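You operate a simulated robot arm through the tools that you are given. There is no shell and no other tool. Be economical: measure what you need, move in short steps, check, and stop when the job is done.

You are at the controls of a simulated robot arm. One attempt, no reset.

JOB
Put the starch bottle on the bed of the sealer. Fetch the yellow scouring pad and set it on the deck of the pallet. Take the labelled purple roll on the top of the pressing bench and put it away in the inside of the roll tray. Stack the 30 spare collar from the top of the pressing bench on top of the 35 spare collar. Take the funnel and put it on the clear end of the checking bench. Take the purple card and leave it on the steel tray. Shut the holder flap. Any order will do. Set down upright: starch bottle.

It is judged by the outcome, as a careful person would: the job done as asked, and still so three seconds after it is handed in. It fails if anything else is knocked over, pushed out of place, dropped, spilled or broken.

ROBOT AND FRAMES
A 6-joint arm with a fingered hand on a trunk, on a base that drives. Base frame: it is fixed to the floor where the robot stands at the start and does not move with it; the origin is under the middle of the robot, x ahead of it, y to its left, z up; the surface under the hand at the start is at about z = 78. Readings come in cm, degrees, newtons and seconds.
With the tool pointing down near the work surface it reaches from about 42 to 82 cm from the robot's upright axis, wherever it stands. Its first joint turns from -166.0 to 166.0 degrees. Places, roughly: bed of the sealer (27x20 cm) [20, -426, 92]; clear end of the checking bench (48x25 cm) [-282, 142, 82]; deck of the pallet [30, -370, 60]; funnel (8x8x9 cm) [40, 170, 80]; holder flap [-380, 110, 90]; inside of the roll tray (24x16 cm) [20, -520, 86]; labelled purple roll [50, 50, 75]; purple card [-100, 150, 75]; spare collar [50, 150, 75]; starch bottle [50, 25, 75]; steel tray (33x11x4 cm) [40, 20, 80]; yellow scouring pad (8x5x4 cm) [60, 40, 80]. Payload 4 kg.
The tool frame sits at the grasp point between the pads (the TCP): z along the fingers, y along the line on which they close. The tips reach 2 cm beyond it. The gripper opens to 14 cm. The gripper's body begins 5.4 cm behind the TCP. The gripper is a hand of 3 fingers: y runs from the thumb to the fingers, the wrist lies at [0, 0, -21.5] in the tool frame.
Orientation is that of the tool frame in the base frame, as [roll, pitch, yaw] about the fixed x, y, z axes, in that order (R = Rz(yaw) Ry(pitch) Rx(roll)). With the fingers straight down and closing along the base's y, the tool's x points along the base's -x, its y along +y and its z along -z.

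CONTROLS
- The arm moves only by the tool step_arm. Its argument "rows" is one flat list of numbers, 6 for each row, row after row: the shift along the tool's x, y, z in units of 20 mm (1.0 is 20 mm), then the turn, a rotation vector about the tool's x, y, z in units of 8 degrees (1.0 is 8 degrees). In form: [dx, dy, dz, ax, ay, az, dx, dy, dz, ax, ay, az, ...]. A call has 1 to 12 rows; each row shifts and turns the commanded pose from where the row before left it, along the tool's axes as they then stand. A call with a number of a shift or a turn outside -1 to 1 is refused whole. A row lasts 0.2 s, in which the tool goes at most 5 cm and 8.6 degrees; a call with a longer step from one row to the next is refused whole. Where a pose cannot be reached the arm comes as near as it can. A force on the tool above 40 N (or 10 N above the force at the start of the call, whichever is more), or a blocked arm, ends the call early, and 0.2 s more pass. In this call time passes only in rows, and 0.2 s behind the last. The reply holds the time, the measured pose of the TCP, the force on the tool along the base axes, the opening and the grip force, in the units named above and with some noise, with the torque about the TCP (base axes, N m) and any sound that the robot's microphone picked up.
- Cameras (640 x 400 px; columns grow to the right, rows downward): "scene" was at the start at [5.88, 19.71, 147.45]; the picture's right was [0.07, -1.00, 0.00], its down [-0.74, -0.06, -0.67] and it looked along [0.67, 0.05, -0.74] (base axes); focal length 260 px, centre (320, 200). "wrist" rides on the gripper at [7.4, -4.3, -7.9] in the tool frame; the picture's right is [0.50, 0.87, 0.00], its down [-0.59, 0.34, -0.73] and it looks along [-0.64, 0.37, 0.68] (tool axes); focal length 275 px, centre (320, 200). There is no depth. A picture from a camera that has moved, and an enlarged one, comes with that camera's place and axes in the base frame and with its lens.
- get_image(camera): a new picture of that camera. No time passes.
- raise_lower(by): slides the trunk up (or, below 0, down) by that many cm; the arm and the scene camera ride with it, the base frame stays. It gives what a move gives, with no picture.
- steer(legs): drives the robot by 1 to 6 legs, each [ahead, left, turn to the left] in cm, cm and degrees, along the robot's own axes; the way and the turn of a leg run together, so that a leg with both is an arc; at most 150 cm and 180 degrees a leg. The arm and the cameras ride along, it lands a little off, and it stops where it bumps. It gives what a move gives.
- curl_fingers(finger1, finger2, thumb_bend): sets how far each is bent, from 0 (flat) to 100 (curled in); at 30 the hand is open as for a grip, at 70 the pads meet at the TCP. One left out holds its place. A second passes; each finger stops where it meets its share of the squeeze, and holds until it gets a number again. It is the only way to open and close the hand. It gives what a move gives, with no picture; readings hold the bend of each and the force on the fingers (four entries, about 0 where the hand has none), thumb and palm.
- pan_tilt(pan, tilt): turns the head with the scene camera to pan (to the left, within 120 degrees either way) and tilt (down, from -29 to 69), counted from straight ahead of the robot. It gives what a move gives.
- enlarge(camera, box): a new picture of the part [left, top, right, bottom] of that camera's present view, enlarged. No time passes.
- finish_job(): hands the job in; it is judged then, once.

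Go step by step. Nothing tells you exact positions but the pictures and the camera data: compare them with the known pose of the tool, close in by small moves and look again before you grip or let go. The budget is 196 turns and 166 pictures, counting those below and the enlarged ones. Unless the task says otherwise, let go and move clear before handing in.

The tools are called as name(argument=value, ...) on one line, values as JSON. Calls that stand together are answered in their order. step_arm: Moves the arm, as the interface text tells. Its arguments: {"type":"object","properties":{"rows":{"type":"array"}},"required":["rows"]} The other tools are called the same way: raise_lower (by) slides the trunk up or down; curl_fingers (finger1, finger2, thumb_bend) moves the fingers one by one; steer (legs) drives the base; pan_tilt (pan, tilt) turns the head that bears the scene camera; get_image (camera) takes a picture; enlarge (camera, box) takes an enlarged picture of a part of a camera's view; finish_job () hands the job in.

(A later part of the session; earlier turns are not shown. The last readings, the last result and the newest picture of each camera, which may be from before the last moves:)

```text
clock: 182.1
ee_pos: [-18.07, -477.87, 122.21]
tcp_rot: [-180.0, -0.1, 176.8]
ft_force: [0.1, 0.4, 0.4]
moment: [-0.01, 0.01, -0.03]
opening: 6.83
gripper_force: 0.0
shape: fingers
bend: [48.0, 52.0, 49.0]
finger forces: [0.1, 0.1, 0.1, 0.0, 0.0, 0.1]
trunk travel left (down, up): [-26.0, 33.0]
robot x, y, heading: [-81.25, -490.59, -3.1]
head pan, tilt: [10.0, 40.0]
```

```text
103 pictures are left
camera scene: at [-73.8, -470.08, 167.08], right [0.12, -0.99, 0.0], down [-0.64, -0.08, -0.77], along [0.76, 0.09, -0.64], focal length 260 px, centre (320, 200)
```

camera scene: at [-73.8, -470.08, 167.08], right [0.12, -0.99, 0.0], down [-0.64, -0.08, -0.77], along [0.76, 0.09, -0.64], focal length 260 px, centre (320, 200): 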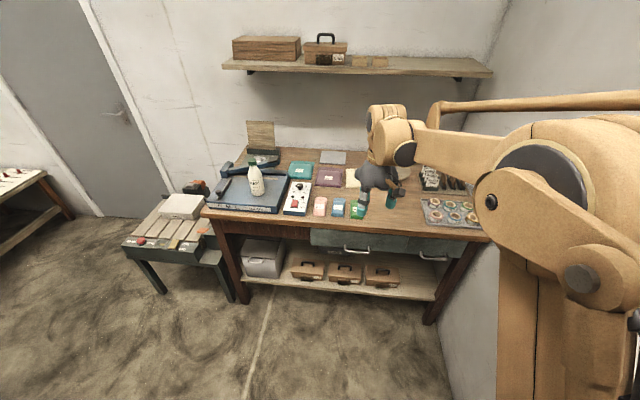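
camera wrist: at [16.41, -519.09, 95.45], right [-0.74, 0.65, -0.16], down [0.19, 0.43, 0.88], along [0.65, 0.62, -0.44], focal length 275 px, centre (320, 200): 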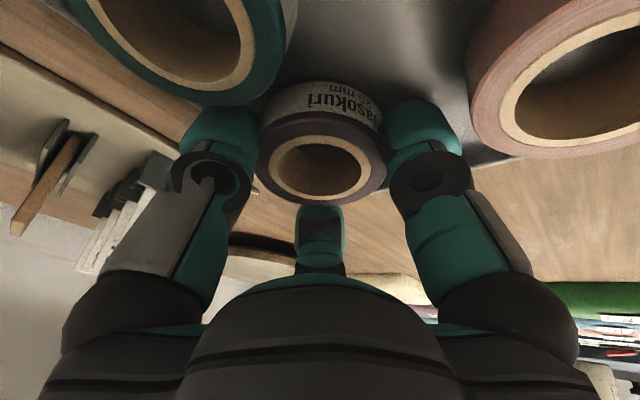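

The base is again touching the counter behind-right. I ease forward-left first, then drive on.

steer(legs=[[12, 4, 3], [0, 60, 0], [-12, 0, 0], [0, 150, 0], [0, 150, 0], [0, 140, 0]])

get_image(camera="scene")

```text
clock: 207.7
ee_pos: [-16.45, 26.28, 122.17]
tcp_rot: [179.9, 0.0, 179.8]
ft_force: [-0.8, -0.1, 0.0]
moment: [0.04, -0.02, 0.0]
opening: 6.82
gripper_force: 0.1
shape: fingers
bend: [48.0, 52.0, 49.0]
finger forces: [0.0, 0.0, 0.0, 0.0, 0.0, 0.0]
trunk travel left (down, up): [-26.0, 33.0]
robot x, y, heading: [-78.8, 10.43, -0.4]
head pan, tilt: [10.0, 40.0]
```

```text
102 pictures are left
camera scene: at [-72.59, 31.21, 167.08], right [0.17, -0.99, 0.0], down [-0.63, -0.11, -0.77], along [0.75, 0.13, -0.64], focal length 260 px, centre (320, 200)
```

scene: 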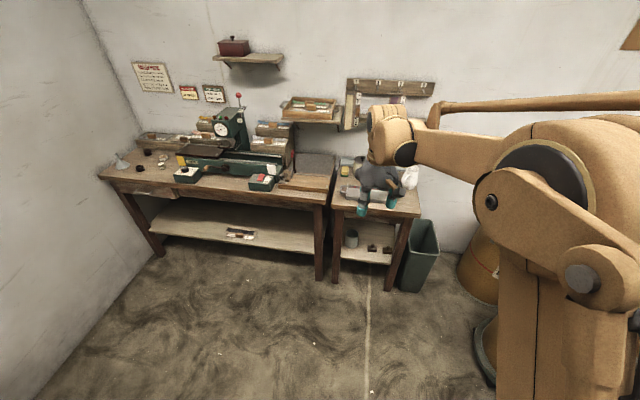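

The pad should be near (57.6, 38.6), 5 cm wide along y. I drive up so the hand comes near it and look.

steer(legs=[[66, 12, 0.3]])

curl_fingers(finger1=46, finger2=46, thumb_bend=46)

raise_lower(by=-20)

get_image(camera="wrist")

get_image(camera="scene")

```text
clock: 211.4
ee_pos: [50.03, 39.13, 122.2]
tcp_rot: [179.9, 0.0, -179.8]
ft_force: [-0.5, -0.5, -0.3]
moment: [-0.02, -0.01, -0.02]
opening: 6.81
gripper_force: 0.1
shape: fingers
bend: [48.0, 52.0, 49.0]
finger forces: [0.1, 0.0, 0.0, 0.0, 0.0, 0.0]
trunk travel left (down, up): [-26.0, 33.0]
robot x, y, heading: [-12.45, 23.33, 0.1]
head pan, tilt: [10.0, 40.0]
```

```text
clock: 212.4
ee_pos: [50.03, 39.11, 122.28]
tcp_rot: [179.9, 0.0, -179.8]
ft_force: [0.2, 0.1, -0.1]
moment: [0.0, 0.01, -0.01]
opening: 7.59
gripper_force: 0.1
shape: fingers
bend: [46.0, 46.0, 46.0]
finger forces: [0.0, 0.0, 0.0, 0.0, 0.1, 0.0]
trunk travel left (down, up): [-26.0, 33.0]
robot x, y, heading: [-12.41, 22.7, 0.4]
head pan, tilt: [10.0, 40.0]
```

```text
clock: 213.4
ee_pos: [49.78, 38.86, 115.37]
tcp_rot: [179.7, 0.1, -179.9]
ft_force: [-7.3, -2.8, 35.8]
moment: [1.24, -1.76, 0.11]
opening: 7.61
gripper_force: 17.4
shape: fingers
bend: [46.0, 45.0, 46.0]
finger forces: [0.0, 35.7, 0.0, 0.1, 0.0, 0.1]
trunk travel left (down, up): [-18.5, 40.5]
robot x, y, heading: [-12.61, 23.03, 0.2]
head pan, tilt: [10.0, 40.0]
stopped: the force on the tool passed its limit at 98 N (the readings are from after the stop); the commanded pose is now the measured one
```

```text
101 pictures are left
camera wrist: at [42.43, 34.64, 123.15], right [-0.5, 0.86, 0.0], down [0.58, 0.34, 0.74], along [0.64, 0.37, -0.68], focal length 275 px, centre (320, 200)
```

wrist: 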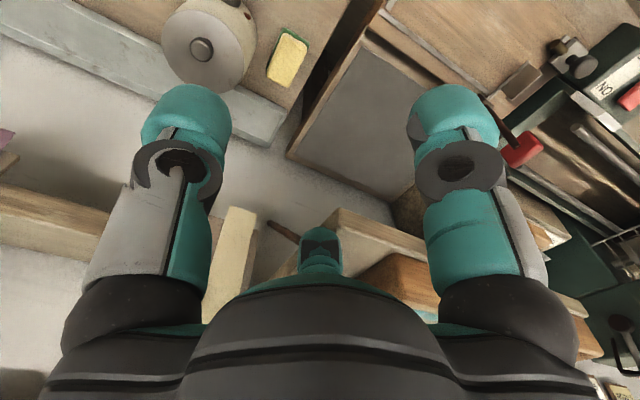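

```text
100 pictures are left
camera scene: at [-6.51, 43.49, 159.64], right [0.18, -0.98, 0.0], down [-0.63, -0.11, -0.77], along [0.76, 0.14, -0.64], focal length 260 px, centre (320, 200)
```

scene: 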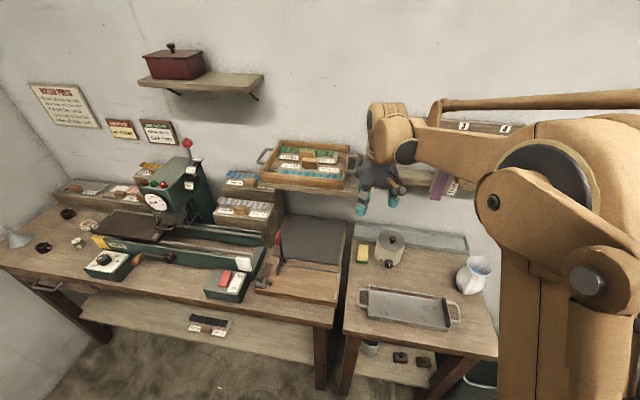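

Finger 2 came down on the shelf's corner (or tray handle). I rise and look whether anything has shifted.

raise_lower(by=6)

steer(legs=[[-20, -6, 0]])

enlarge(camera="scene", box=[220, 120, 420, 260])

```text
clock: 214.4
ee_pos: [50.07, 39.17, 120.97]
tcp_rot: [180.0, 0.0, -179.8]
ft_force: [-0.5, -1.1, -0.4]
moment: [0.01, 0.0, 0.0]
opening: 7.63
gripper_force: 0.0
shape: fingers
bend: [46.0, 46.0, 46.0]
finger forces: [0.1, 0.0, 0.1, 0.1, 0.1, 0.0]
trunk travel left (down, up): [-24.5, 34.5]
robot x, y, heading: [-12.71, 23.07, 0.1]
head pan, tilt: [10.0, 40.0]
```

```text
clock: 216.1
ee_pos: [29.87, 32.89, 121.17]
tcp_rot: [180.0, 0.1, -179.8]
ft_force: [-0.6, 0.0, 0.1]
moment: [-0.01, -0.02, -0.01]
opening: 7.6
gripper_force: 0.1
shape: fingers
bend: [46.0, 46.0, 46.0]
finger forces: [0.0, 0.1, 0.1, 0.1, 0.0, 0.0]
trunk travel left (down, up): [-24.5, 34.5]
robot x, y, heading: [-32.52, 16.82, 0.4]
head pan, tilt: [10.0, 40.0]
```

```text
2.86 times, centred on (320, 190) of scene
camera zoom: at [-26.32, 37.38, 165.64], right [0.18, -0.98, 0.0], down [-0.63, -0.11, -0.77], along [0.75, 0.14, -0.64], focal length 743 px, centre (320, 229)
```

zoom: 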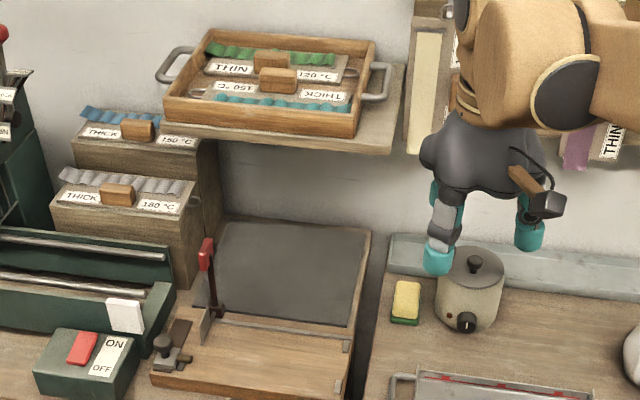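

Nothing has shifted. The shelf's right corner is at about (55, 42.5, 108–111), so I go in low and tilted: lower first here, then move forward.

raise_lower(by=-23)

step_arm(rows=[0, 0, 0, 0, -0.75, 0, 0, 0, 0, 0, -0.75, 0, 0, 0, 0, 0, -0.75, 0])

steer(legs=[[17, 5.8, 0]])

get_image(camera="wrist")

enlarge(camera="scene", box=[220, 120, 480, 300])

```text
clock: 218.5
ee_pos: [30.05, 32.87, 98.15]
tcp_rot: [179.9, 0.0, -179.9]
ft_force: [-0.1, -1.1, 0.4]
moment: [-0.02, 0.03, -0.02]
opening: 7.61
gripper_force: 0.1
shape: fingers
bend: [46.0, 46.0, 46.0]
finger forces: [0.0, 0.0, 0.0, 0.0, 0.1, 0.0]
trunk travel left (down, up): [-1.5, 57.5]
robot x, y, heading: [-32.81, 16.61, 0.1]
head pan, tilt: [10.0, 40.0]
```

```text
clock: 219.3
ee_pos: [30.01, 32.88, 98.07]
tcp_rot: [179.9, 18.1, -179.8]
ft_force: [0.1, 0.5, -0.3]
moment: [-0.04, -0.02, 0.01]
opening: 7.64
gripper_force: 0.1
shape: fingers
bend: [46.0, 46.0, 46.0]
finger forces: [0.0, 0.1, 0.1, 0.0, 0.1, 0.0]
trunk travel left (down, up): [-1.5, 57.5]
robot x, y, heading: [-32.59, 16.86, 0.5]
head pan, tilt: [10.0, 40.0]
```

```text
clock: 220.8
ee_pos: [46.77, 38.46, 98.13]
tcp_rot: [-180.0, 18.0, 180.0]
ft_force: [0.3, 1.3, 0.4]
moment: [-0.01, 0.01, 0.02]
opening: 7.61
gripper_force: 0.1
shape: fingers
bend: [46.0, 46.0, 46.0]
finger forces: [0.0, 0.1, 0.1, 0.0, 0.0, 0.1]
trunk travel left (down, up): [-1.5, 57.5]
robot x, y, heading: [-15.64, 22.38, -0.0]
head pan, tilt: [10.0, 40.0]
```

```text
98 pictures are left
camera wrist: at [37.5, 34.19, 103.18], right [-0.48, 0.87, -0.15], down [0.33, 0.34, 0.88], along [0.81, 0.37, -0.45], focal length 275 px, centre (320, 200)
```

wrist: 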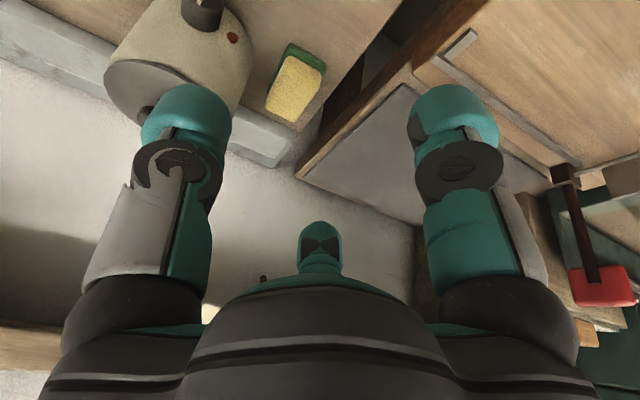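

```text
2.22 times, centred on (350, 210) of scene
camera zoom: at [-9.28, 43.2, 142.62], right [0.17, -0.98, 0.0], down [-0.63, -0.11, -0.77], along [0.75, 0.13, -0.64], focal length 578 px, centre (253, 178)
```

zoom: 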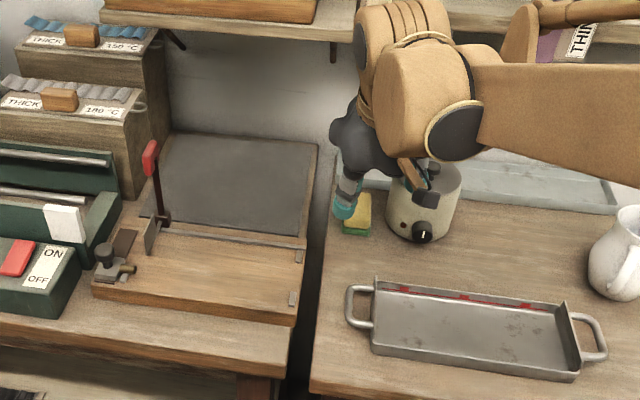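

Pad top is centred near (56.8, 38.1). I move in along the fingers most of the way and look.

step_arm(rows=[-0.283, -0.017, 0.928, 0, 0, 0, -0.283, -0.017, 0.928, 0, 0, 0, -0.283, -0.017, 0.928, 0, 0, 0, -0.283, -0.017, 0.928, 0, 0, 0, -0.283, -0.017, 0.928, 0, 0, 0, -0.283, -0.017, 0.928, 0, 0, 0])

get_image(camera="wrist")

```text
clock: 222.2
ee_pos: [53.77, 38.31, 88.3]
tcp_rot: [179.9, 18.1, 180.0]
ft_force: [-0.3, 0.5, 0.3]
moment: [0.0, 0.01, 0.02]
opening: 7.59
gripper_force: 0.3
shape: fingers
bend: [46.0, 46.0, 46.0]
finger forces: [0.0, 0.0, 0.0, 0.0, 0.0, 0.1]
trunk travel left (down, up): [-1.5, 57.5]
robot x, y, heading: [-15.73, 22.62, -0.2]
head pan, tilt: [10.0, 40.0]
```

```text
96 pictures are left
camera wrist: at [44.35, 34.06, 93.46], right [-0.48, 0.87, -0.15], down [0.33, 0.34, 0.88], along [0.81, 0.37, -0.45], focal length 275 px, centre (320, 200)
```

wrist: 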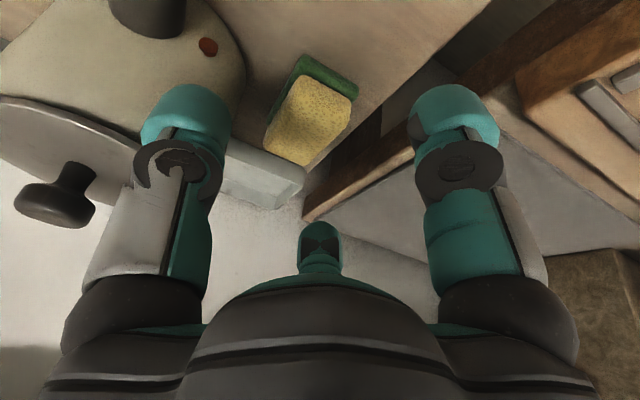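

Pad top centre (56.5, 38.05, 82). Final approach.

step_arm(rows=[-0.4, -0.06, 0.3, 0, 0, 0, -0.3, -0.06, 0.5, 0, 0, 0, 0, 0, 0.6, 0, 0, 0, 0, 0, 0.6, 0, 0, 0, 0, 0, 0.5, 0, 0, 0])

get_image(camera="wrist")

```text
clock: 223.4
ee_pos: [56.31, 38.13, 84.1]
tcp_rot: [179.8, 18.1, -179.9]
ft_force: [-5.5, 8.0, 1.6]
moment: [0.05, 0.1, -0.19]
opening: 6.92
gripper_force: 5.0
shape: fingers
bend: [46.0, 46.0, 49.0]
finger forces: [0.0, 0.0, 0.0, 0.0, 9.3, 0.0]
trunk travel left (down, up): [-1.5, 57.5]
robot x, y, heading: [-15.75, 22.66, 0.1]
head pan, tilt: [10.0, 40.0]
```

```text
95 pictures are left
camera wrist: at [46.93, 33.91, 89.27], right [-0.48, 0.87, -0.15], down [0.33, 0.34, 0.88], along [0.81, 0.37, -0.45], focal length 275 px, centre (320, 200)
```

wrist: 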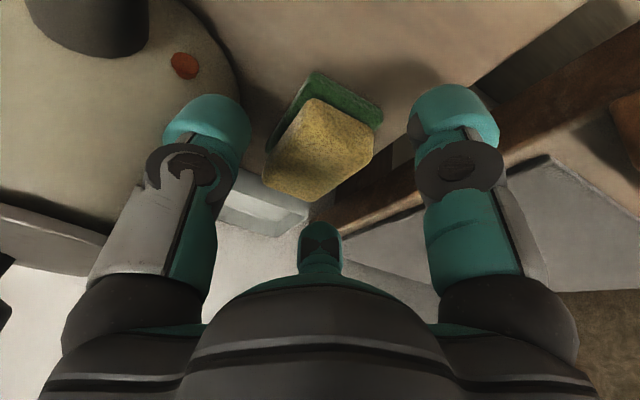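

The thumb is touching the pot. I shift away from it, bend the thumb in a bit, then check.

step_arm(rows=[0.3, 0.4, 0, 0, 0, 0])

curl_fingers(thumb_bend=49)

get_image(camera="wrist")

```text
clock: 223.8
ee_pos: [55.87, 38.65, 83.81]
tcp_rot: [179.9, 18.2, 179.9]
ft_force: [0.3, -0.2, -0.3]
moment: [0.04, 0.02, -0.01]
opening: 7.59
gripper_force: 0.3
shape: fingers
bend: [46.0, 46.0, 46.0]
finger forces: [0.0, 0.0, 0.0, 0.1, 0.0, 0.1]
trunk travel left (down, up): [-1.5, 57.5]
robot x, y, heading: [-15.55, 22.75, 0.2]
head pan, tilt: [10.0, 40.0]
```

```text
clock: 224.8
ee_pos: [55.8, 38.8, 84.04]
tcp_rot: [180.0, 17.9, 179.9]
ft_force: [-0.3, 0.6, 0.0]
moment: [-0.04, 0.03, 0.03]
opening: 7.19
gripper_force: 0.1
shape: fingers
bend: [46.0, 46.0, 49.0]
finger forces: [0.0, 0.0, 0.1, 0.0, 0.0, 0.1]
trunk travel left (down, up): [-1.5, 57.5]
robot x, y, heading: [-15.7, 22.35, 0.2]
head pan, tilt: [10.0, 40.0]
```

```text
94 pictures are left
camera wrist: at [46.43, 34.59, 89.08], right [-0.48, 0.87, -0.15], down [0.33, 0.34, 0.88], along [0.81, 0.37, -0.45], focal length 275 px, centre (320, 200)
```

wrist: 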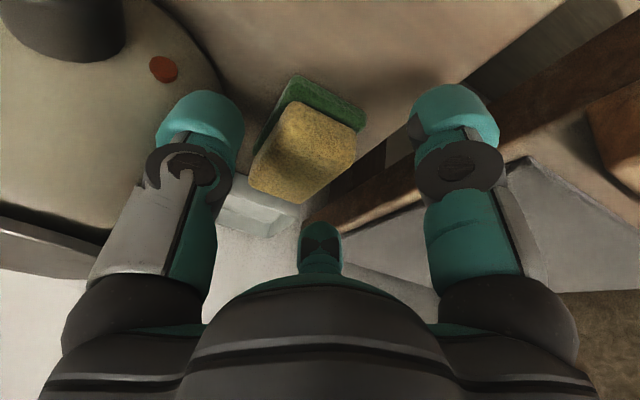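

Clear of the pot now, with the pad between thumb and fingers. I close.

curl_fingers(finger1=62, finger2=62, thumb_bend=62)

get_image(camera="wrist")

```text
clock: 225.8
ee_pos: [55.72, 38.88, 83.9]
tcp_rot: [179.9, 18.0, 179.9]
ft_force: [0.6, 0.1, 0.2]
moment: [-0.02, 0.0, 0.0]
opening: 2.64
gripper_force: 0.1
shape: fingers
bend: [62.0, 62.0, 62.0]
finger forces: [0.0, 0.0, 0.0, 0.1, 0.0, 0.0]
trunk travel left (down, up): [-1.5, 57.5]
robot x, y, heading: [-15.61, 22.61, 0.1]
head pan, tilt: [10.0, 40.0]
```

```text
93 pictures are left
camera wrist: at [46.43, 34.59, 89.08], right [-0.48, 0.87, -0.15], down [0.33, 0.34, 0.88], along [0.81, 0.37, -0.45], focal length 275 px, centre (320, 200)
```

wrist: 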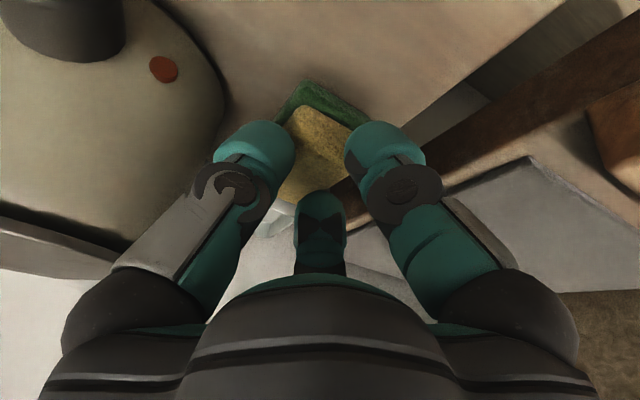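

The fingers closed just above the pad. I reopen narrower, go lower and try again.

curl_fingers(finger1=50, finger2=50, thumb_bend=50)

step_arm(rows=[-0.2, -0.25, 0, 0, 0, 0, 0, 0, 0.4, 0, 0, 0, 0.1, 0, 0.4, 0, 0, 0, 0.1, 0, 0.3, 0, 0, 0])

get_image(camera="wrist")

```text
clock: 226.8
ee_pos: [55.85, 38.88, 83.98]
tcp_rot: [179.9, 18.0, 180.0]
ft_force: [0.5, 0.3, 0.6]
moment: [0.0, 0.02, 0.01]
opening: 6.34
gripper_force: 0.1
shape: fingers
bend: [50.0, 50.0, 50.0]
finger forces: [0.0, 0.0, 0.0, 0.0, 0.0, 0.0]
trunk travel left (down, up): [-1.5, 57.5]
robot x, y, heading: [-15.72, 22.54, 0.0]
head pan, tilt: [10.0, 40.0]
```

```text
clock: 227.8
ee_pos: [56.37, 38.4, 82.58]
tcp_rot: [179.8, 18.5, 180.0]
ft_force: [-7.8, -1.4, 34.6]
moment: [0.84, -1.56, 0.13]
opening: 6.35
gripper_force: 17.8
shape: fingers
bend: [50.0, 48.0, 50.0]
finger forces: [0.0, 35.0, 0.0, 0.0, 0.1, 0.0]
trunk travel left (down, up): [-1.5, 57.5]
robot x, y, heading: [-15.74, 22.74, -0.1]
head pan, tilt: [10.0, 40.0]
stopped in row 4: the force on the tool passed its limit at 46 N (the readings are from after the stop); the commanded pose is now the measured one
```

```text
92 pictures are left
camera wrist: at [46.86, 34.0, 87.65], right [-0.47, 0.87, -0.15], down [0.33, 0.34, 0.88], along [0.82, 0.37, -0.44], focal length 275 px, centre (320, 200)
```

wrist: 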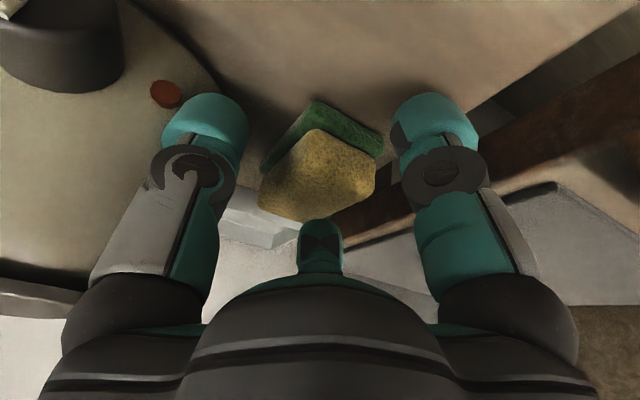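

Finger 2's tip is on the pad's far corner. I lift a bit, open the fingers (not the thumb) wider, shift slightly to +y and lower again.

step_arm(rows=[0, 0, -0.6, 0, 0, 0])

curl_fingers(finger1=44, finger2=42, thumb_bend=51)

step_arm(rows=[0, 0.1, 0.3, 0, 0, 0, 0.05, 0.1, 0.4, 0, 0, 0, 0.05, 0, 0.25, 0, 0, 0])

get_image(camera="wrist")

```text
clock: 228.2
ee_pos: [56.17, 38.28, 83.26]
tcp_rot: [179.9, 18.1, 180.0]
ft_force: [0.4, -1.1, 0.0]
moment: [-0.01, -0.02, -0.02]
opening: 6.37
gripper_force: 0.0
shape: fingers
bend: [50.0, 50.0, 50.0]
finger forces: [0.0, 0.0, 0.0, 0.0, 0.0, 0.1]
trunk travel left (down, up): [-1.5, 57.5]
robot x, y, heading: [-15.64, 22.87, 0.0]
head pan, tilt: [10.0, 40.0]
```

```text
clock: 229.2
ee_pos: [56.17, 38.27, 83.37]
tcp_rot: [179.9, 18.1, 180.0]
ft_force: [0.0, -1.0, 0.2]
moment: [-0.03, -0.01, 0.02]
opening: 7.17
gripper_force: 0.1
shape: fingers
bend: [44.0, 42.0, 51.0]
finger forces: [0.1, 0.1, 0.0, 0.0, 0.0, 0.0]
trunk travel left (down, up): [-1.5, 57.5]
robot x, y, heading: [-15.88, 22.62, 0.2]
head pan, tilt: [10.0, 40.0]
```

```text
clock: 229.9
ee_pos: [56.39, 38.63, 82.14]
tcp_rot: [179.7, 18.3, 179.8]
ft_force: [-1.4, -2.1, 38.1]
moment: [0.89, 1.86, 0.17]
opening: 7.05
gripper_force: 18.9
shape: fingers
bend: [45.0, 42.0, 51.0]
finger forces: [37.7, 0.1, 0.0, 0.0, 0.0, 0.0]
trunk travel left (down, up): [-1.5, 57.5]
robot x, y, heading: [-15.5, 22.29, 0.0]
head pan, tilt: [10.0, 40.0]
stopped in row 3: the force on the tool passed its limit at 48 N (the readings are from after the stop); the commanded pose is now the measured one
```

```text
91 pictures are left
camera wrist: at [46.97, 34.36, 87.29], right [-0.47, 0.87, -0.15], down [0.33, 0.33, 0.88], along [0.82, 0.37, -0.44], focal length 275 px, centre (320, 200)
```

wrist: 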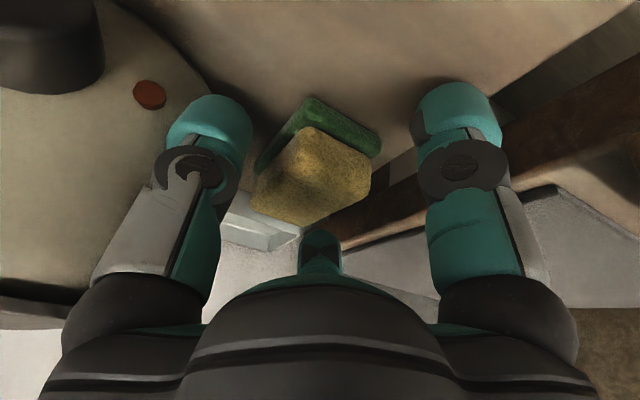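

Finger 1 now touches the table, so we are low enough. I ease up 3 mm and close.

step_arm(rows=[0, 0, -0.12, 0, 0, 0])

curl_fingers(finger1=62, finger2=62, thumb_bend=62)

get_image(camera="wrist")

```text
clock: 230.3
ee_pos: [56.25, 38.64, 82.3]
tcp_rot: [179.6, 18.3, 179.8]
ft_force: [-1.6, -3.1, 26.5]
moment: [0.6, 1.3, 0.18]
opening: 7.02
gripper_force: 13.1
shape: fingers
bend: [45.0, 42.0, 51.0]
finger forces: [26.6, 0.1, 0.1, 0.0, 0.1, 0.1]
trunk travel left (down, up): [-1.5, 57.5]
robot x, y, heading: [-15.94, 22.49, 0.0]
head pan, tilt: [10.0, 40.0]
```

```text
clock: 231.3
ee_pos: [56.52, 38.74, 82.22]
tcp_rot: [179.9, 18.2, 179.8]
ft_force: [-0.3, 0.4, 1.3]
moment: [0.02, 0.02, 0.01]
opening: 3.1
gripper_force: 7.7
shape: fingers
bend: [61.0, 54.0, 60.0]
finger forces: [0.9, 7.5, 0.0, 0.1, 6.4, 0.0]
trunk travel left (down, up): [-1.5, 57.5]
robot x, y, heading: [-16.25, 22.75, 0.3]
head pan, tilt: [10.0, 40.0]
```

```text
90 pictures are left
camera wrist: at [47.08, 34.46, 87.17], right [-0.47, 0.87, -0.15], down [0.33, 0.34, 0.88], along [0.82, 0.37, -0.45], focal length 275 px, centre (320, 200)
```

wrist: 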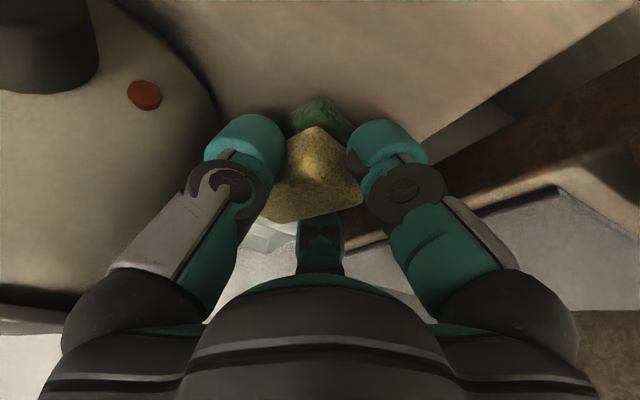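

The pad is between the digits with a light squeeze. I tighten fully and test lift.

curl_fingers(finger1=75, finger2=75, thumb_bend=75)

step_arm(rows=[-0.154, 0, -0.475, 0, 0, 0, -0.154, 0, -0.475, 0, 0, 0, -0.154, 0, -0.475, 0, 0, 0])

get_image(camera="wrist")

```text
clock: 232.3
ee_pos: [56.53, 38.73, 81.99]
tcp_rot: [179.8, 18.2, 179.9]
ft_force: [0.6, 0.6, 0.0]
moment: [0.0, -0.02, 0.03]
opening: 2.15
gripper_force: 19.7
shape: fingers
bend: [64.0, 53.0, 64.0]
finger forces: [11.2, 11.8, 0.1, 0.0, 16.6, 0.1]
trunk travel left (down, up): [-1.5, 57.5]
robot x, y, heading: [-15.71, 22.47, -0.1]
head pan, tilt: [10.0, 40.0]
```

```text
clock: 233.1
ee_pos: [56.61, 38.75, 85.03]
tcp_rot: [179.9, 18.3, 179.9]
ft_force: [0.5, 0.3, 0.6]
moment: [-0.01, -0.01, 0.01]
opening: 2.14
gripper_force: 19.8
shape: fingers
bend: [64.0, 53.0, 64.0]
finger forces: [11.2, 11.8, 0.1, 0.0, 16.6, 0.0]
trunk travel left (down, up): [-1.5, 57.5]
robot x, y, heading: [-16.01, 22.59, -0.0]
head pan, tilt: [10.0, 40.0]
```

```text
89 pictures are left
camera wrist: at [47.11, 34.49, 90.21], right [-0.47, 0.87, -0.15], down [0.33, 0.34, 0.88], along [0.82, 0.37, -0.45], focal length 275 px, centre (320, 200)
```

wrist: 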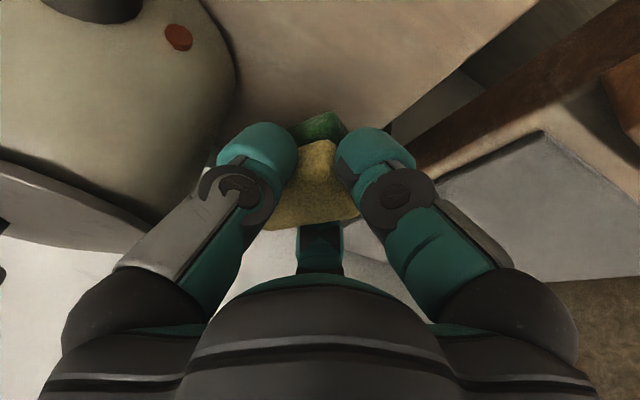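

The pad is lifted with all three digits. I bring it back and up, then check the pot's place.

step_arm(rows=[0.48, 0.1, -0.68, 0, 0, 0, 0.48, 0.1, -0.68, 0, 0, 0, 0.48, 0, -0.68, 0, 0, 0, 0.244, 0, -0.868, 0, 0, 0, 0.244, 0, -0.868, 0, 0, 0, 0.244, 0, -0.868, 0, 0, 0, 0.244, 0, -0.868, 0, 0, 0])

steer(legs=[[-30, 0, 0]])

raise_lower(by=25)

get_image(camera="scene")

enlarge(camera="scene", box=[280, 150, 480, 290])

```text
clock: 234.7
ee_pos: [48.4, 38.99, 94.01]
tcp_rot: [179.8, 18.2, 180.0]
ft_force: [0.1, 0.3, -0.6]
moment: [0.01, -0.02, -0.01]
opening: 2.13
gripper_force: 19.8
shape: fingers
bend: [64.0, 53.0, 64.0]
finger forces: [10.9, 11.9, 0.1, 0.0, 16.7, 0.1]
trunk travel left (down, up): [-1.5, 57.5]
robot x, y, heading: [-15.89, 22.44, 0.3]
head pan, tilt: [10.0, 40.0]
```

```text
clock: 236.8
ee_pos: [18.23, 38.9, 94.0]
tcp_rot: [179.7, 18.2, 179.6]
ft_force: [-0.6, 0.7, -0.3]
moment: [-0.03, 0.01, -0.02]
opening: 2.13
gripper_force: 19.5
shape: fingers
bend: [64.0, 53.0, 64.0]
finger forces: [10.9, 11.8, 0.0, 0.0, 16.6, 0.1]
trunk travel left (down, up): [-1.5, 57.5]
robot x, y, heading: [-45.57, 22.64, -0.5]
head pan, tilt: [10.0, 40.0]
```

```text
clock: 239.4
ee_pos: [18.3, 38.89, 118.96]
tcp_rot: [179.8, 18.3, 179.7]
ft_force: [-1.0, -0.8, -0.9]
moment: [-0.01, 0.01, 0.0]
opening: 2.11
gripper_force: 19.4
shape: fingers
bend: [64.0, 53.0, 64.0]
finger forces: [10.8, 11.8, 0.0, 0.0, 16.7, 0.0]
trunk travel left (down, up): [-26.5, 32.5]
robot x, y, heading: [-46.25, 22.69, -0.4]
head pan, tilt: [10.0, 40.0]
```

```text
88 pictures are left
camera scene: at [-39.56, 43.21, 167.62], right [0.17, -0.99, 0.0], down [-0.63, -0.11, -0.77], along [0.75, 0.13, -0.64], focal length 260 px, centre (320, 200)
```

scene: 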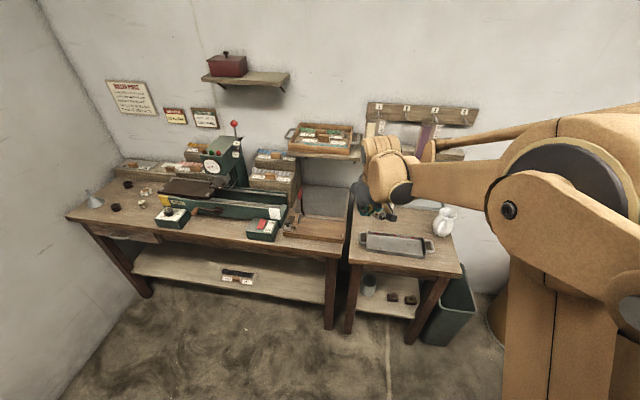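

```text
2.86 times, centred on (380, 220) of scene
camera zoom: at [-39.56, 43.21, 167.62], right [0.17, -0.99, 0.0], down [-0.63, -0.11, -0.77], along [0.75, 0.13, -0.64], focal length 743 px, centre (149, 143)
```

zoom: 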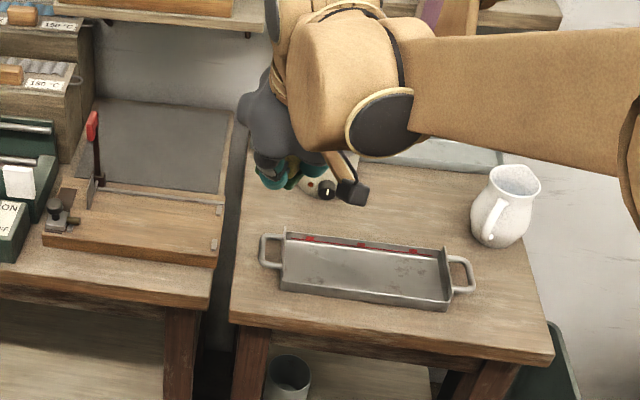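

Now to the pallet: drive along the corridor to y ≈ −386 and look.

steer(legs=[[-36, 0, 0.4], [0, -150, 0], [0, -150, 0], [0, -112, 0], [15, 0, 0]])

pan_tilt(pan=0, tilt=45)

get_image(camera="scene")

get_image(camera="wrist")

```text
clock: 262.1
ee_pos: [-3.54, -372.59, 118.83]
tcp_rot: [179.9, 18.2, -179.5]
ft_force: [0.8, -0.7, -0.1]
moment: [-0.02, 0.04, -0.02]
opening: 2.14
gripper_force: 19.9
shape: fingers
bend: [64.0, 53.0, 64.0]
finger forces: [10.8, 11.9, 0.0, 0.0, 16.4, 0.1]
trunk travel left (down, up): [-26.5, 32.5]
robot x, y, heading: [-67.52, -389.58, 0.5]
head pan, tilt: [10.0, 40.0]
```

```text
clock: 262.8
ee_pos: [-3.79, -372.58, 119.0]
tcp_rot: [179.9, 18.2, -179.6]
ft_force: [0.3, -0.7, -0.4]
moment: [0.01, -0.01, 0.03]
opening: 2.12
gripper_force: 19.1
shape: fingers
bend: [64.0, 53.0, 64.0]
finger forces: [10.9, 11.8, 0.0, 0.1, 16.6, 0.1]
trunk travel left (down, up): [-26.5, 32.5]
robot x, y, heading: [-67.83, -389.37, 0.4]
head pan, tilt: [0.0, 45.0]
```

```text
86 pictures are left
camera scene: at [-61.69, -370.33, 166.9], right [0.01, -1.0, 0.0], down [-0.71, -0.01, -0.71], along [0.71, 0.01, -0.71], focal length 260 px, centre (320, 200)
```

scene: 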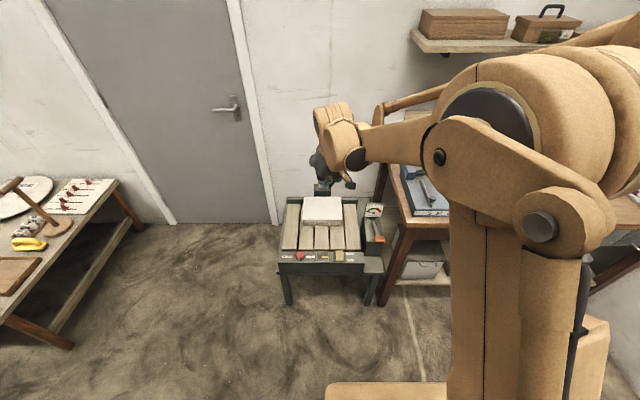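

```text
85 pictures are left
camera wrist: at [-13.02, -376.91, 124.08], right [-0.48, 0.86, -0.15], down [0.33, 0.34, 0.88], along [0.81, 0.37, -0.45], focal length 275 px, centre (320, 200)
```

wrist: 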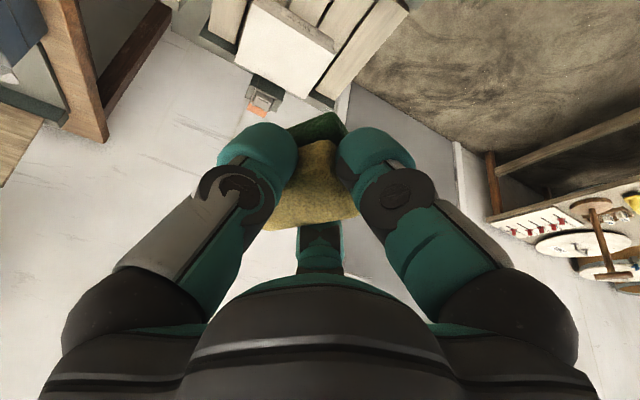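

enlarge(camera="scene", box=[260, 170, 400, 290])

```text
3.33 times, centred on (330, 230) of scene
camera zoom: at [-61.69, -370.33, 166.9], right [0.01, -1.0, 0.0], down [-0.71, -0.01, -0.71], along [0.71, 0.01, -0.71], focal length 867 px, centre (287, 100)
```

zoom: 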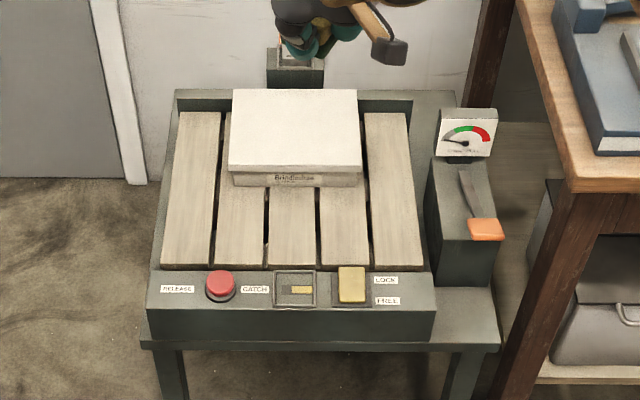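

The deck's front part, ahead of the white package, is free around (18, −371). I drive above it and lower.

steer(legs=[[21.5, 1.5, -0.4]])

raise_lower(by=-26)

step_arm(rows=[0.309, 0, 0.951, 0, 0, 0, 0.309, 0, 0.951, 0, 0, 0, 0.309, 0, 0.951, 0, 0, 0, 0.309, 0, 0.951, 0, 0, 0, 0.309, 0, 0.951, 0, 0, 0, 0.309, 0, 0.951, 0, 0, 0, 0.309, 0, 0.951, 0, 0, 0])

get_image(camera="wrist")

get_image(camera="scene")

```text
clock: 264.4
ee_pos: [18.01, -371.25, 118.85]
tcp_rot: [179.8, 18.2, 180.0]
ft_force: [-0.3, -0.5, -0.1]
moment: [-0.03, 0.06, -0.04]
opening: 2.12
gripper_force: 19.5
shape: fingers
bend: [64.0, 53.0, 64.0]
finger forces: [10.8, 11.7, 0.0, 0.1, 16.6, 0.1]
trunk travel left (down, up): [-26.5, 32.5]
robot x, y, heading: [-46.21, -388.14, 0.2]
head pan, tilt: [0.0, 45.0]
```

```text
clock: 267.1
ee_pos: [17.86, -371.28, 92.94]
tcp_rot: [179.8, 18.2, 180.0]
ft_force: [0.2, -0.8, -0.4]
moment: [0.02, -0.04, -0.02]
opening: 2.13
gripper_force: 18.9
shape: fingers
bend: [64.0, 53.0, 64.0]
finger forces: [10.6, 11.8, 0.1, 0.0, 16.6, 0.0]
trunk travel left (down, up): [-0.5, 58.5]
robot x, y, heading: [-46.37, -387.75, 0.1]
head pan, tilt: [0.0, 45.0]
```

```text
clock: 268.7
ee_pos: [18.09, -371.15, 78.96]
tcp_rot: [179.7, 18.1, 179.9]
ft_force: [0.4, 0.2, -0.7]
moment: [0.0, 0.01, -0.01]
opening: 2.13
gripper_force: 19.5
shape: fingers
bend: [64.0, 53.0, 64.0]
finger forces: [10.3, 12.0, 0.1, 0.1, 16.8, 0.0]
trunk travel left (down, up): [-0.5, 58.5]
robot x, y, heading: [-46.39, -387.96, 0.2]
head pan, tilt: [0.0, 45.0]
```

```text
83 pictures are left
camera wrist: at [8.62, -375.42, 84.02], right [-0.48, 0.87, -0.15], down [0.33, 0.34, 0.88], along [0.82, 0.37, -0.45], focal length 275 px, centre (320, 200)
```

wrist: 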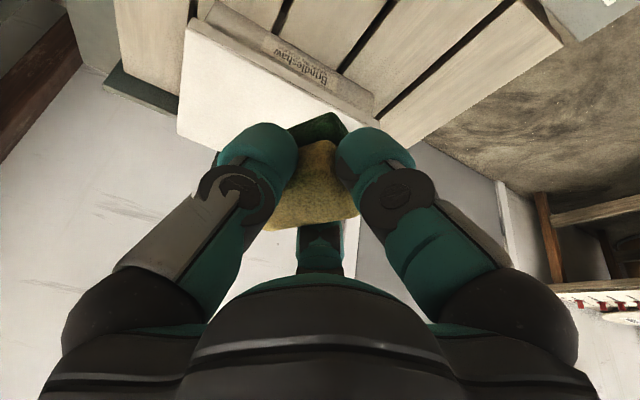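

```text
82 pictures are left
camera scene: at [-40.11, -368.75, 140.9], right [0.0, -1.0, 0.0], down [-0.71, 0.0, -0.71], along [0.71, 0.0, -0.71], focal length 260 px, centre (320, 200)
```

scene: 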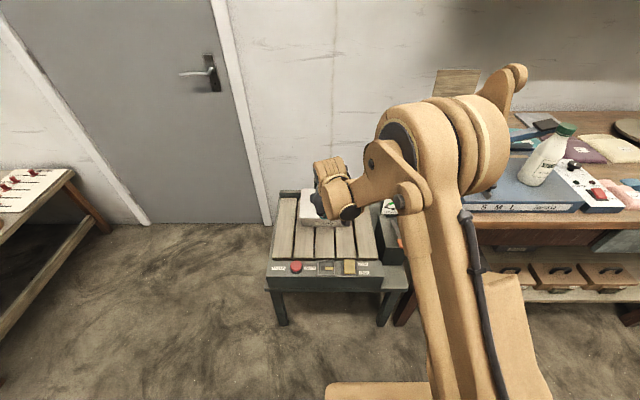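

I continue lowering toward the free front strip, then look.

step_arm(rows=[0.45, 0, 0.8, 0, 0, 0, 0.309, 0, 0.951, 0, 0, 0, 0.309, 0, 0.951, 0, 0, 0, 0.309, 0, 0.951, 0, 0, 0, 0.309, 0, 0.951, 0, 0, 0, 0.2, 0, 0.6, 0, 0, 0])

get_image(camera="wrist")

enlarge(camera="scene", box=[250, 150, 430, 300])

```text
clock: 270.1
ee_pos: [17.45, -371.27, 67.88]
tcp_rot: [179.7, 18.3, -180.0]
ft_force: [0.0, -0.5, -1.2]
moment: [-0.02, 0.02, -0.01]
opening: 2.1
gripper_force: 19.5
shape: fingers
bend: [64.0, 53.0, 64.0]
finger forces: [10.0, 12.1, 0.1, 0.1, 16.7, 0.0]
trunk travel left (down, up): [-0.5, 58.5]
robot x, y, heading: [-46.39, -387.9, -0.0]
head pan, tilt: [0.0, 45.0]
```

```text
81 pictures are left
camera wrist: at [8.05, -375.51, 73.09], right [-0.48, 0.87, -0.15], down [0.33, 0.34, 0.88], along [0.82, 0.37, -0.45], focal length 275 px, centre (320, 200)
```

wrist: 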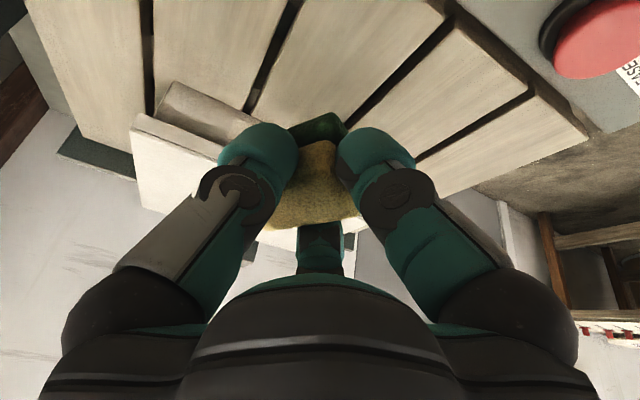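

```text
2.67 times, centred on (340, 225) of scene
camera zoom: at [-40.11, -368.75, 140.9], right [0.0, -1.0, 0.0], down [-0.71, 0.0, -0.71], along [0.71, 0.0, -0.71], focal length 694 px, centre (267, 133)
```

zoom: 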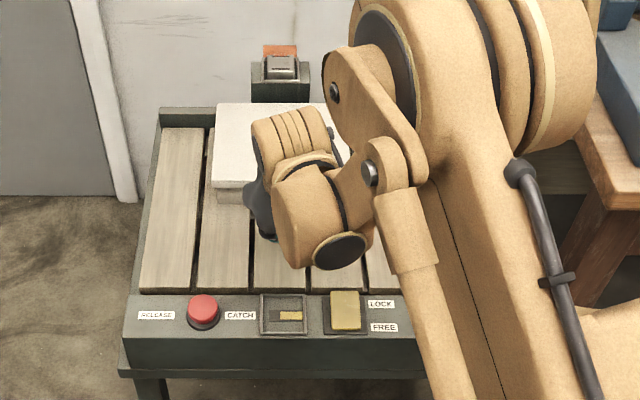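

Moving 1.3 cm nearer the front for clearance from the package, then down until contact.

step_arm(rows=[0.6, 0, -0.2, 0, 0, 0, 0.2, 0, 0.6, 0, 0, 0, 0.15, 0, 0.45, 0, 0, 0, 0.08, 0, 0.24, 0, 0, 0, 0.06, 0, 0.19, 0, 0, 0, 0.06, 0, 0.19, 0, 0, 0, 0.06, 0, 0.19, 0, 0, 0, 0.06, 0, 0.19, 0, 0, 0])

get_image(camera="wrist")

```text
clock: 271.9
ee_pos: [16.44, -371.27, 63.67]
tcp_rot: [179.8, 18.2, 179.9]
ft_force: [0.3, -0.5, -0.4]
moment: [0.02, 0.05, 0.02]
opening: 2.11
gripper_force: 19.6
shape: fingers
bend: [64.0, 53.0, 64.0]
finger forces: [9.9, 12.1, 0.0, 0.1, 16.8, 0.0]
trunk travel left (down, up): [-0.5, 58.5]
robot x, y, heading: [-46.23, -387.7, 0.2]
head pan, tilt: [0.0, 45.0]
```

```text
79 pictures are left
camera wrist: at [6.93, -375.46, 68.7], right [-0.48, 0.87, -0.15], down [0.33, 0.34, 0.88], along [0.82, 0.37, -0.45], focal length 275 px, centre (320, 200)
```

wrist: 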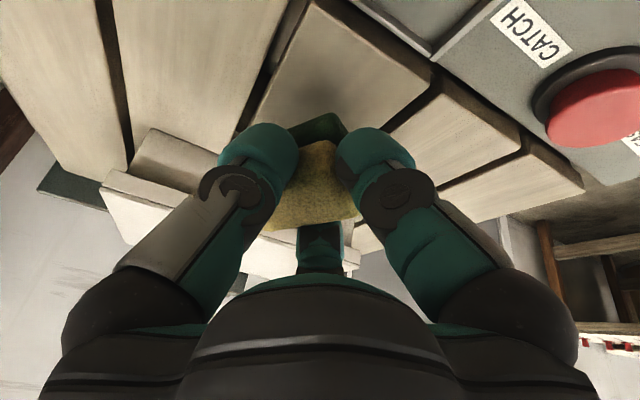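

Still above the deck. I continue in small steps.

step_arm(rows=[0.06, 0, 0.19, 0, 0, 0, 0.06, 0, 0.19, 0, 0, 0, 0.06, 0, 0.19, 0, 0, 0, 0.06, 0, 0.19, 0, 0, 0, 0.06, 0, 0.19, 0, 0, 0])

get_image(camera="wrist")

```text
clock: 273.1
ee_pos: [16.31, -371.22, 61.57]
tcp_rot: [179.9, 18.2, -179.9]
ft_force: [0.2, -0.4, -0.2]
moment: [-0.01, 0.01, 0.04]
opening: 2.09
gripper_force: 19.4
shape: fingers
bend: [64.0, 53.0, 64.0]
finger forces: [9.9, 12.1, 0.0, 0.0, 16.8, 0.1]
trunk travel left (down, up): [-0.5, 58.5]
robot x, y, heading: [-46.26, -387.61, -0.1]
head pan, tilt: [0.0, 45.0]
```

```text
78 pictures are left
camera wrist: at [6.95, -375.48, 66.72], right [-0.48, 0.87, -0.15], down [0.33, 0.34, 0.88], along [0.82, 0.37, -0.45], focal length 275 px, centre (320, 200)
```

wrist: 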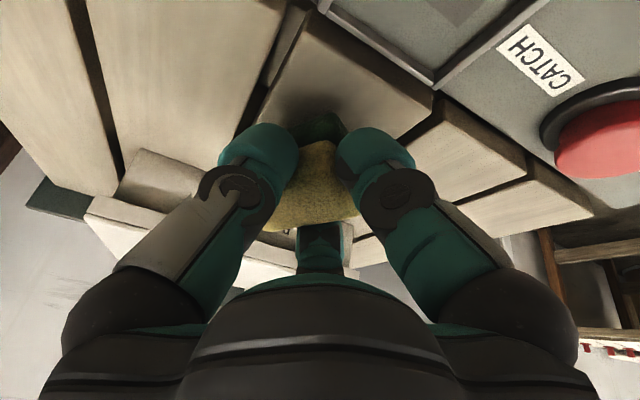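

Triangulating again, the deck is at z ≈ 56.5 with its front edge at x ≈ 12.7, so I lift a little, move 3 cm forward and set down there.

step_arm(rows=[-0.154, 0, -0.475, 0, 0, 0, -0.71, 0, 0.23, 0, 0, 0, -0.71, 0, 0.23, 0, 0, 0, 0.12, 0, 0.38, 0, 0, 0, 0.06, 0, 0.19, 0, 0, 0, 0.06, 0, 0.19, 0, 0, 0, 0.06, 0, 0.19, 0, 0, 0, 0.06, 0, 0.19, 0, 0, 0])

get_image(camera="wrist")

```text
clock: 274.9
ee_pos: [19.39, -371.2, 60.25]
tcp_rot: [179.8, 18.3, 180.0]
ft_force: [-0.4, 0.0, -0.7]
moment: [0.0, 0.0, 0.01]
opening: 2.08
gripper_force: 19.3
shape: fingers
bend: [64.0, 53.0, 64.0]
finger forces: [9.8, 12.2, 0.1, 0.0, 16.7, 0.0]
trunk travel left (down, up): [-0.5, 58.5]
robot x, y, heading: [-46.59, -388.03, 0.3]
head pan, tilt: [0.0, 45.0]
```

```text
77 pictures are left
camera wrist: at [9.96, -375.43, 65.39], right [-0.48, 0.87, -0.15], down [0.33, 0.34, 0.88], along [0.82, 0.37, -0.45], focal length 275 px, centre (320, 200)
```

wrist: 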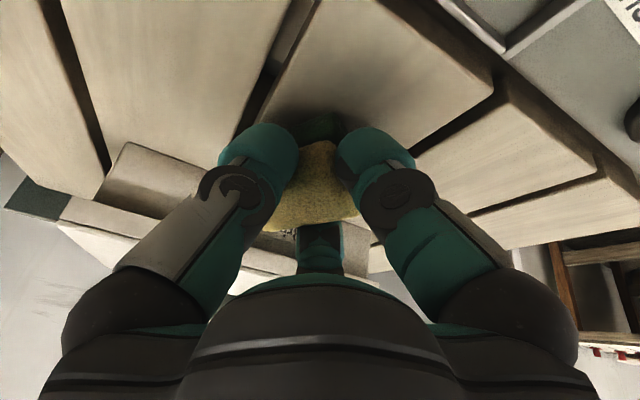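

Nearly there (shadow right below). A few more small steps.

step_arm(rows=[0.06, 0, 0.19, 0, 0, 0, 0.06, 0, 0.19, 0, 0, 0, 0.06, 0, 0.19, 0, 0, 0, 0.06, 0, 0.19, 0, 0, 0, 0.06, 0, 0.19, 0, 0, 0])

get_image(camera="wrist")

```text
clock: 275.8
ee_pos: [19.22, -371.11, 59.48]
tcp_rot: [179.8, 18.5, -179.8]
ft_force: [-4.7, 1.0, 31.9]
moment: [0.14, -0.32, -0.02]
opening: 1.59
gripper_force: 27.5
shape: fingers
bend: [66.0, 51.0, 65.0]
finger forces: [17.3, 17.7, 0.0, 0.0, 19.7, 0.0]
trunk travel left (down, up): [-0.5, 58.5]
robot x, y, heading: [-46.25, -388.28, 0.4]
head pan, tilt: [0.0, 45.0]
stopped in row 4: the force on the tool passed its limit at 43 N (the readings are from after the stop); the commanded pose is now the measured one
```

```text
76 pictures are left
camera wrist: at [9.83, -375.43, 64.44], right [-0.48, 0.87, -0.15], down [0.32, 0.34, 0.88], along [0.82, 0.37, -0.44], focal length 275 px, centre (320, 200)
```

wrist: 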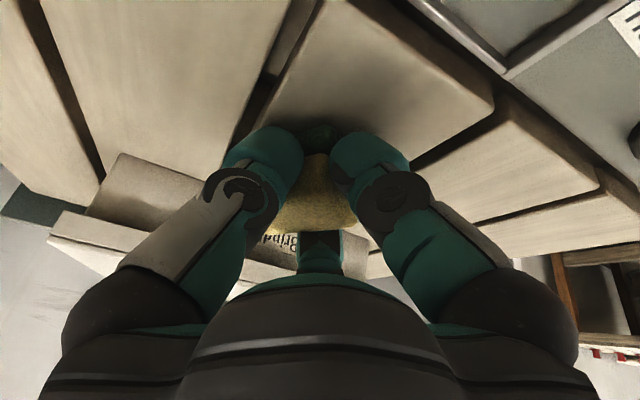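

The pad is on the deck. I release and lift out.

step_arm(rows=[-0.05, 0, -0.15, 0, 0, 0])

curl_fingers(finger1=50, finger2=45, thumb_bend=50)

step_arm(rows=[-0.1, 0, -0.3, 0, 0, 0, -0.154, 0, -0.475, 0, 0, 0, -0.2, 0, -0.951, 0, 0, 0, -0.2, 0, -0.951, 0, 0, 0, -0.2, 0, -0.951, 0, 0, 0, -0.309, 0, -0.951, 0, 0, 0, -0.309, 0, -0.951, 0, 0, 0, -0.309, 0, -0.951, 0, 0, 0, -0.309, 0, -0.951, 0, 0, 0, -0.309, 0, -0.951, 0, 0, 0])

raise_lower(by=26)

enlarge(camera="scene", box=[240, 170, 440, 310])

```text
clock: 276.2
ee_pos: [19.3, -371.07, 59.46]
tcp_rot: [179.7, 18.3, -179.9]
ft_force: [-5.0, 1.2, 13.6]
moment: [0.06, -0.04, 0.01]
opening: 1.64
gripper_force: 23.7
shape: fingers
bend: [65.0, 51.0, 65.0]
finger forces: [14.7, 14.7, 0.0, 0.0, 18.5, 0.0]
trunk travel left (down, up): [-0.5, 58.5]
robot x, y, heading: [-46.08, -387.97, -0.1]
head pan, tilt: [0.0, 45.0]
```

```text
clock: 277.2
ee_pos: [19.27, -371.23, 59.45]
tcp_rot: [179.7, 18.3, -179.9]
ft_force: [2.4, -0.8, 15.0]
moment: [0.12, 0.25, 0.0]
opening: 4.86
gripper_force: 7.8
shape: fingers
bend: [57.0, 45.0, 50.0]
finger forces: [15.2, 0.0, 0.0, 0.1, 0.1, 0.1]
trunk travel left (down, up): [-0.5, 58.5]
robot x, y, heading: [-46.32, -388.28, -0.2]
head pan, tilt: [0.0, 45.0]
```

```text
clock: 279.4
ee_pos: [18.68, -371.32, 76.93]
tcp_rot: [179.8, 18.2, -179.8]
ft_force: [-0.5, 0.2, 0.2]
moment: [0.0, 0.03, 0.02]
opening: 6.35
gripper_force: 0.1
shape: fingers
bend: [50.0, 45.0, 50.0]
finger forces: [0.1, 0.0, 0.0, 0.0, 0.1, 0.1]
trunk travel left (down, up): [-0.5, 58.5]
robot x, y, heading: [-46.28, -387.54, 0.3]
head pan, tilt: [0.0, 45.0]
```

```text
clock: 282.1
ee_pos: [18.63, -371.32, 102.72]
tcp_rot: [179.8, 18.3, -179.8]
ft_force: [-1.2, 1.0, 0.1]
moment: [-0.03, 0.01, 0.03]
opening: 6.32
gripper_force: 0.1
shape: fingers
bend: [50.0, 45.0, 50.0]
finger forces: [0.0, 0.0, 0.0, 0.0, 0.0, 0.0]
trunk travel left (down, up): [-26.5, 32.5]
robot x, y, heading: [-46.32, -387.63, 0.0]
head pan, tilt: [0.0, 45.0]
```

```text
2.86 times, centred on (340, 240) of scene
camera zoom: at [-40.11, -368.74, 166.89], right [0.0, -1.0, 0.0], down [-0.71, 0.0, -0.71], along [0.71, 0.0, -0.71], focal length 743 px, centre (263, 86)
```

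zoom: 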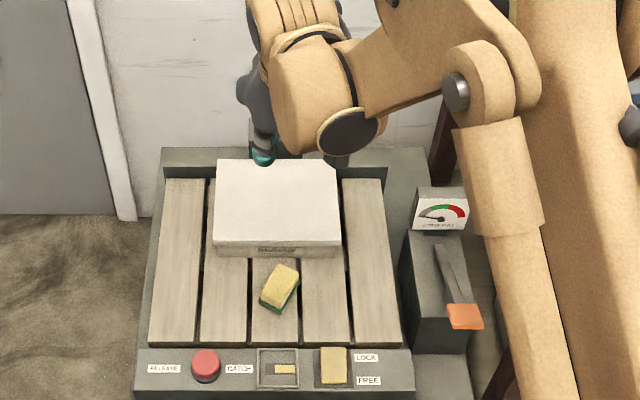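

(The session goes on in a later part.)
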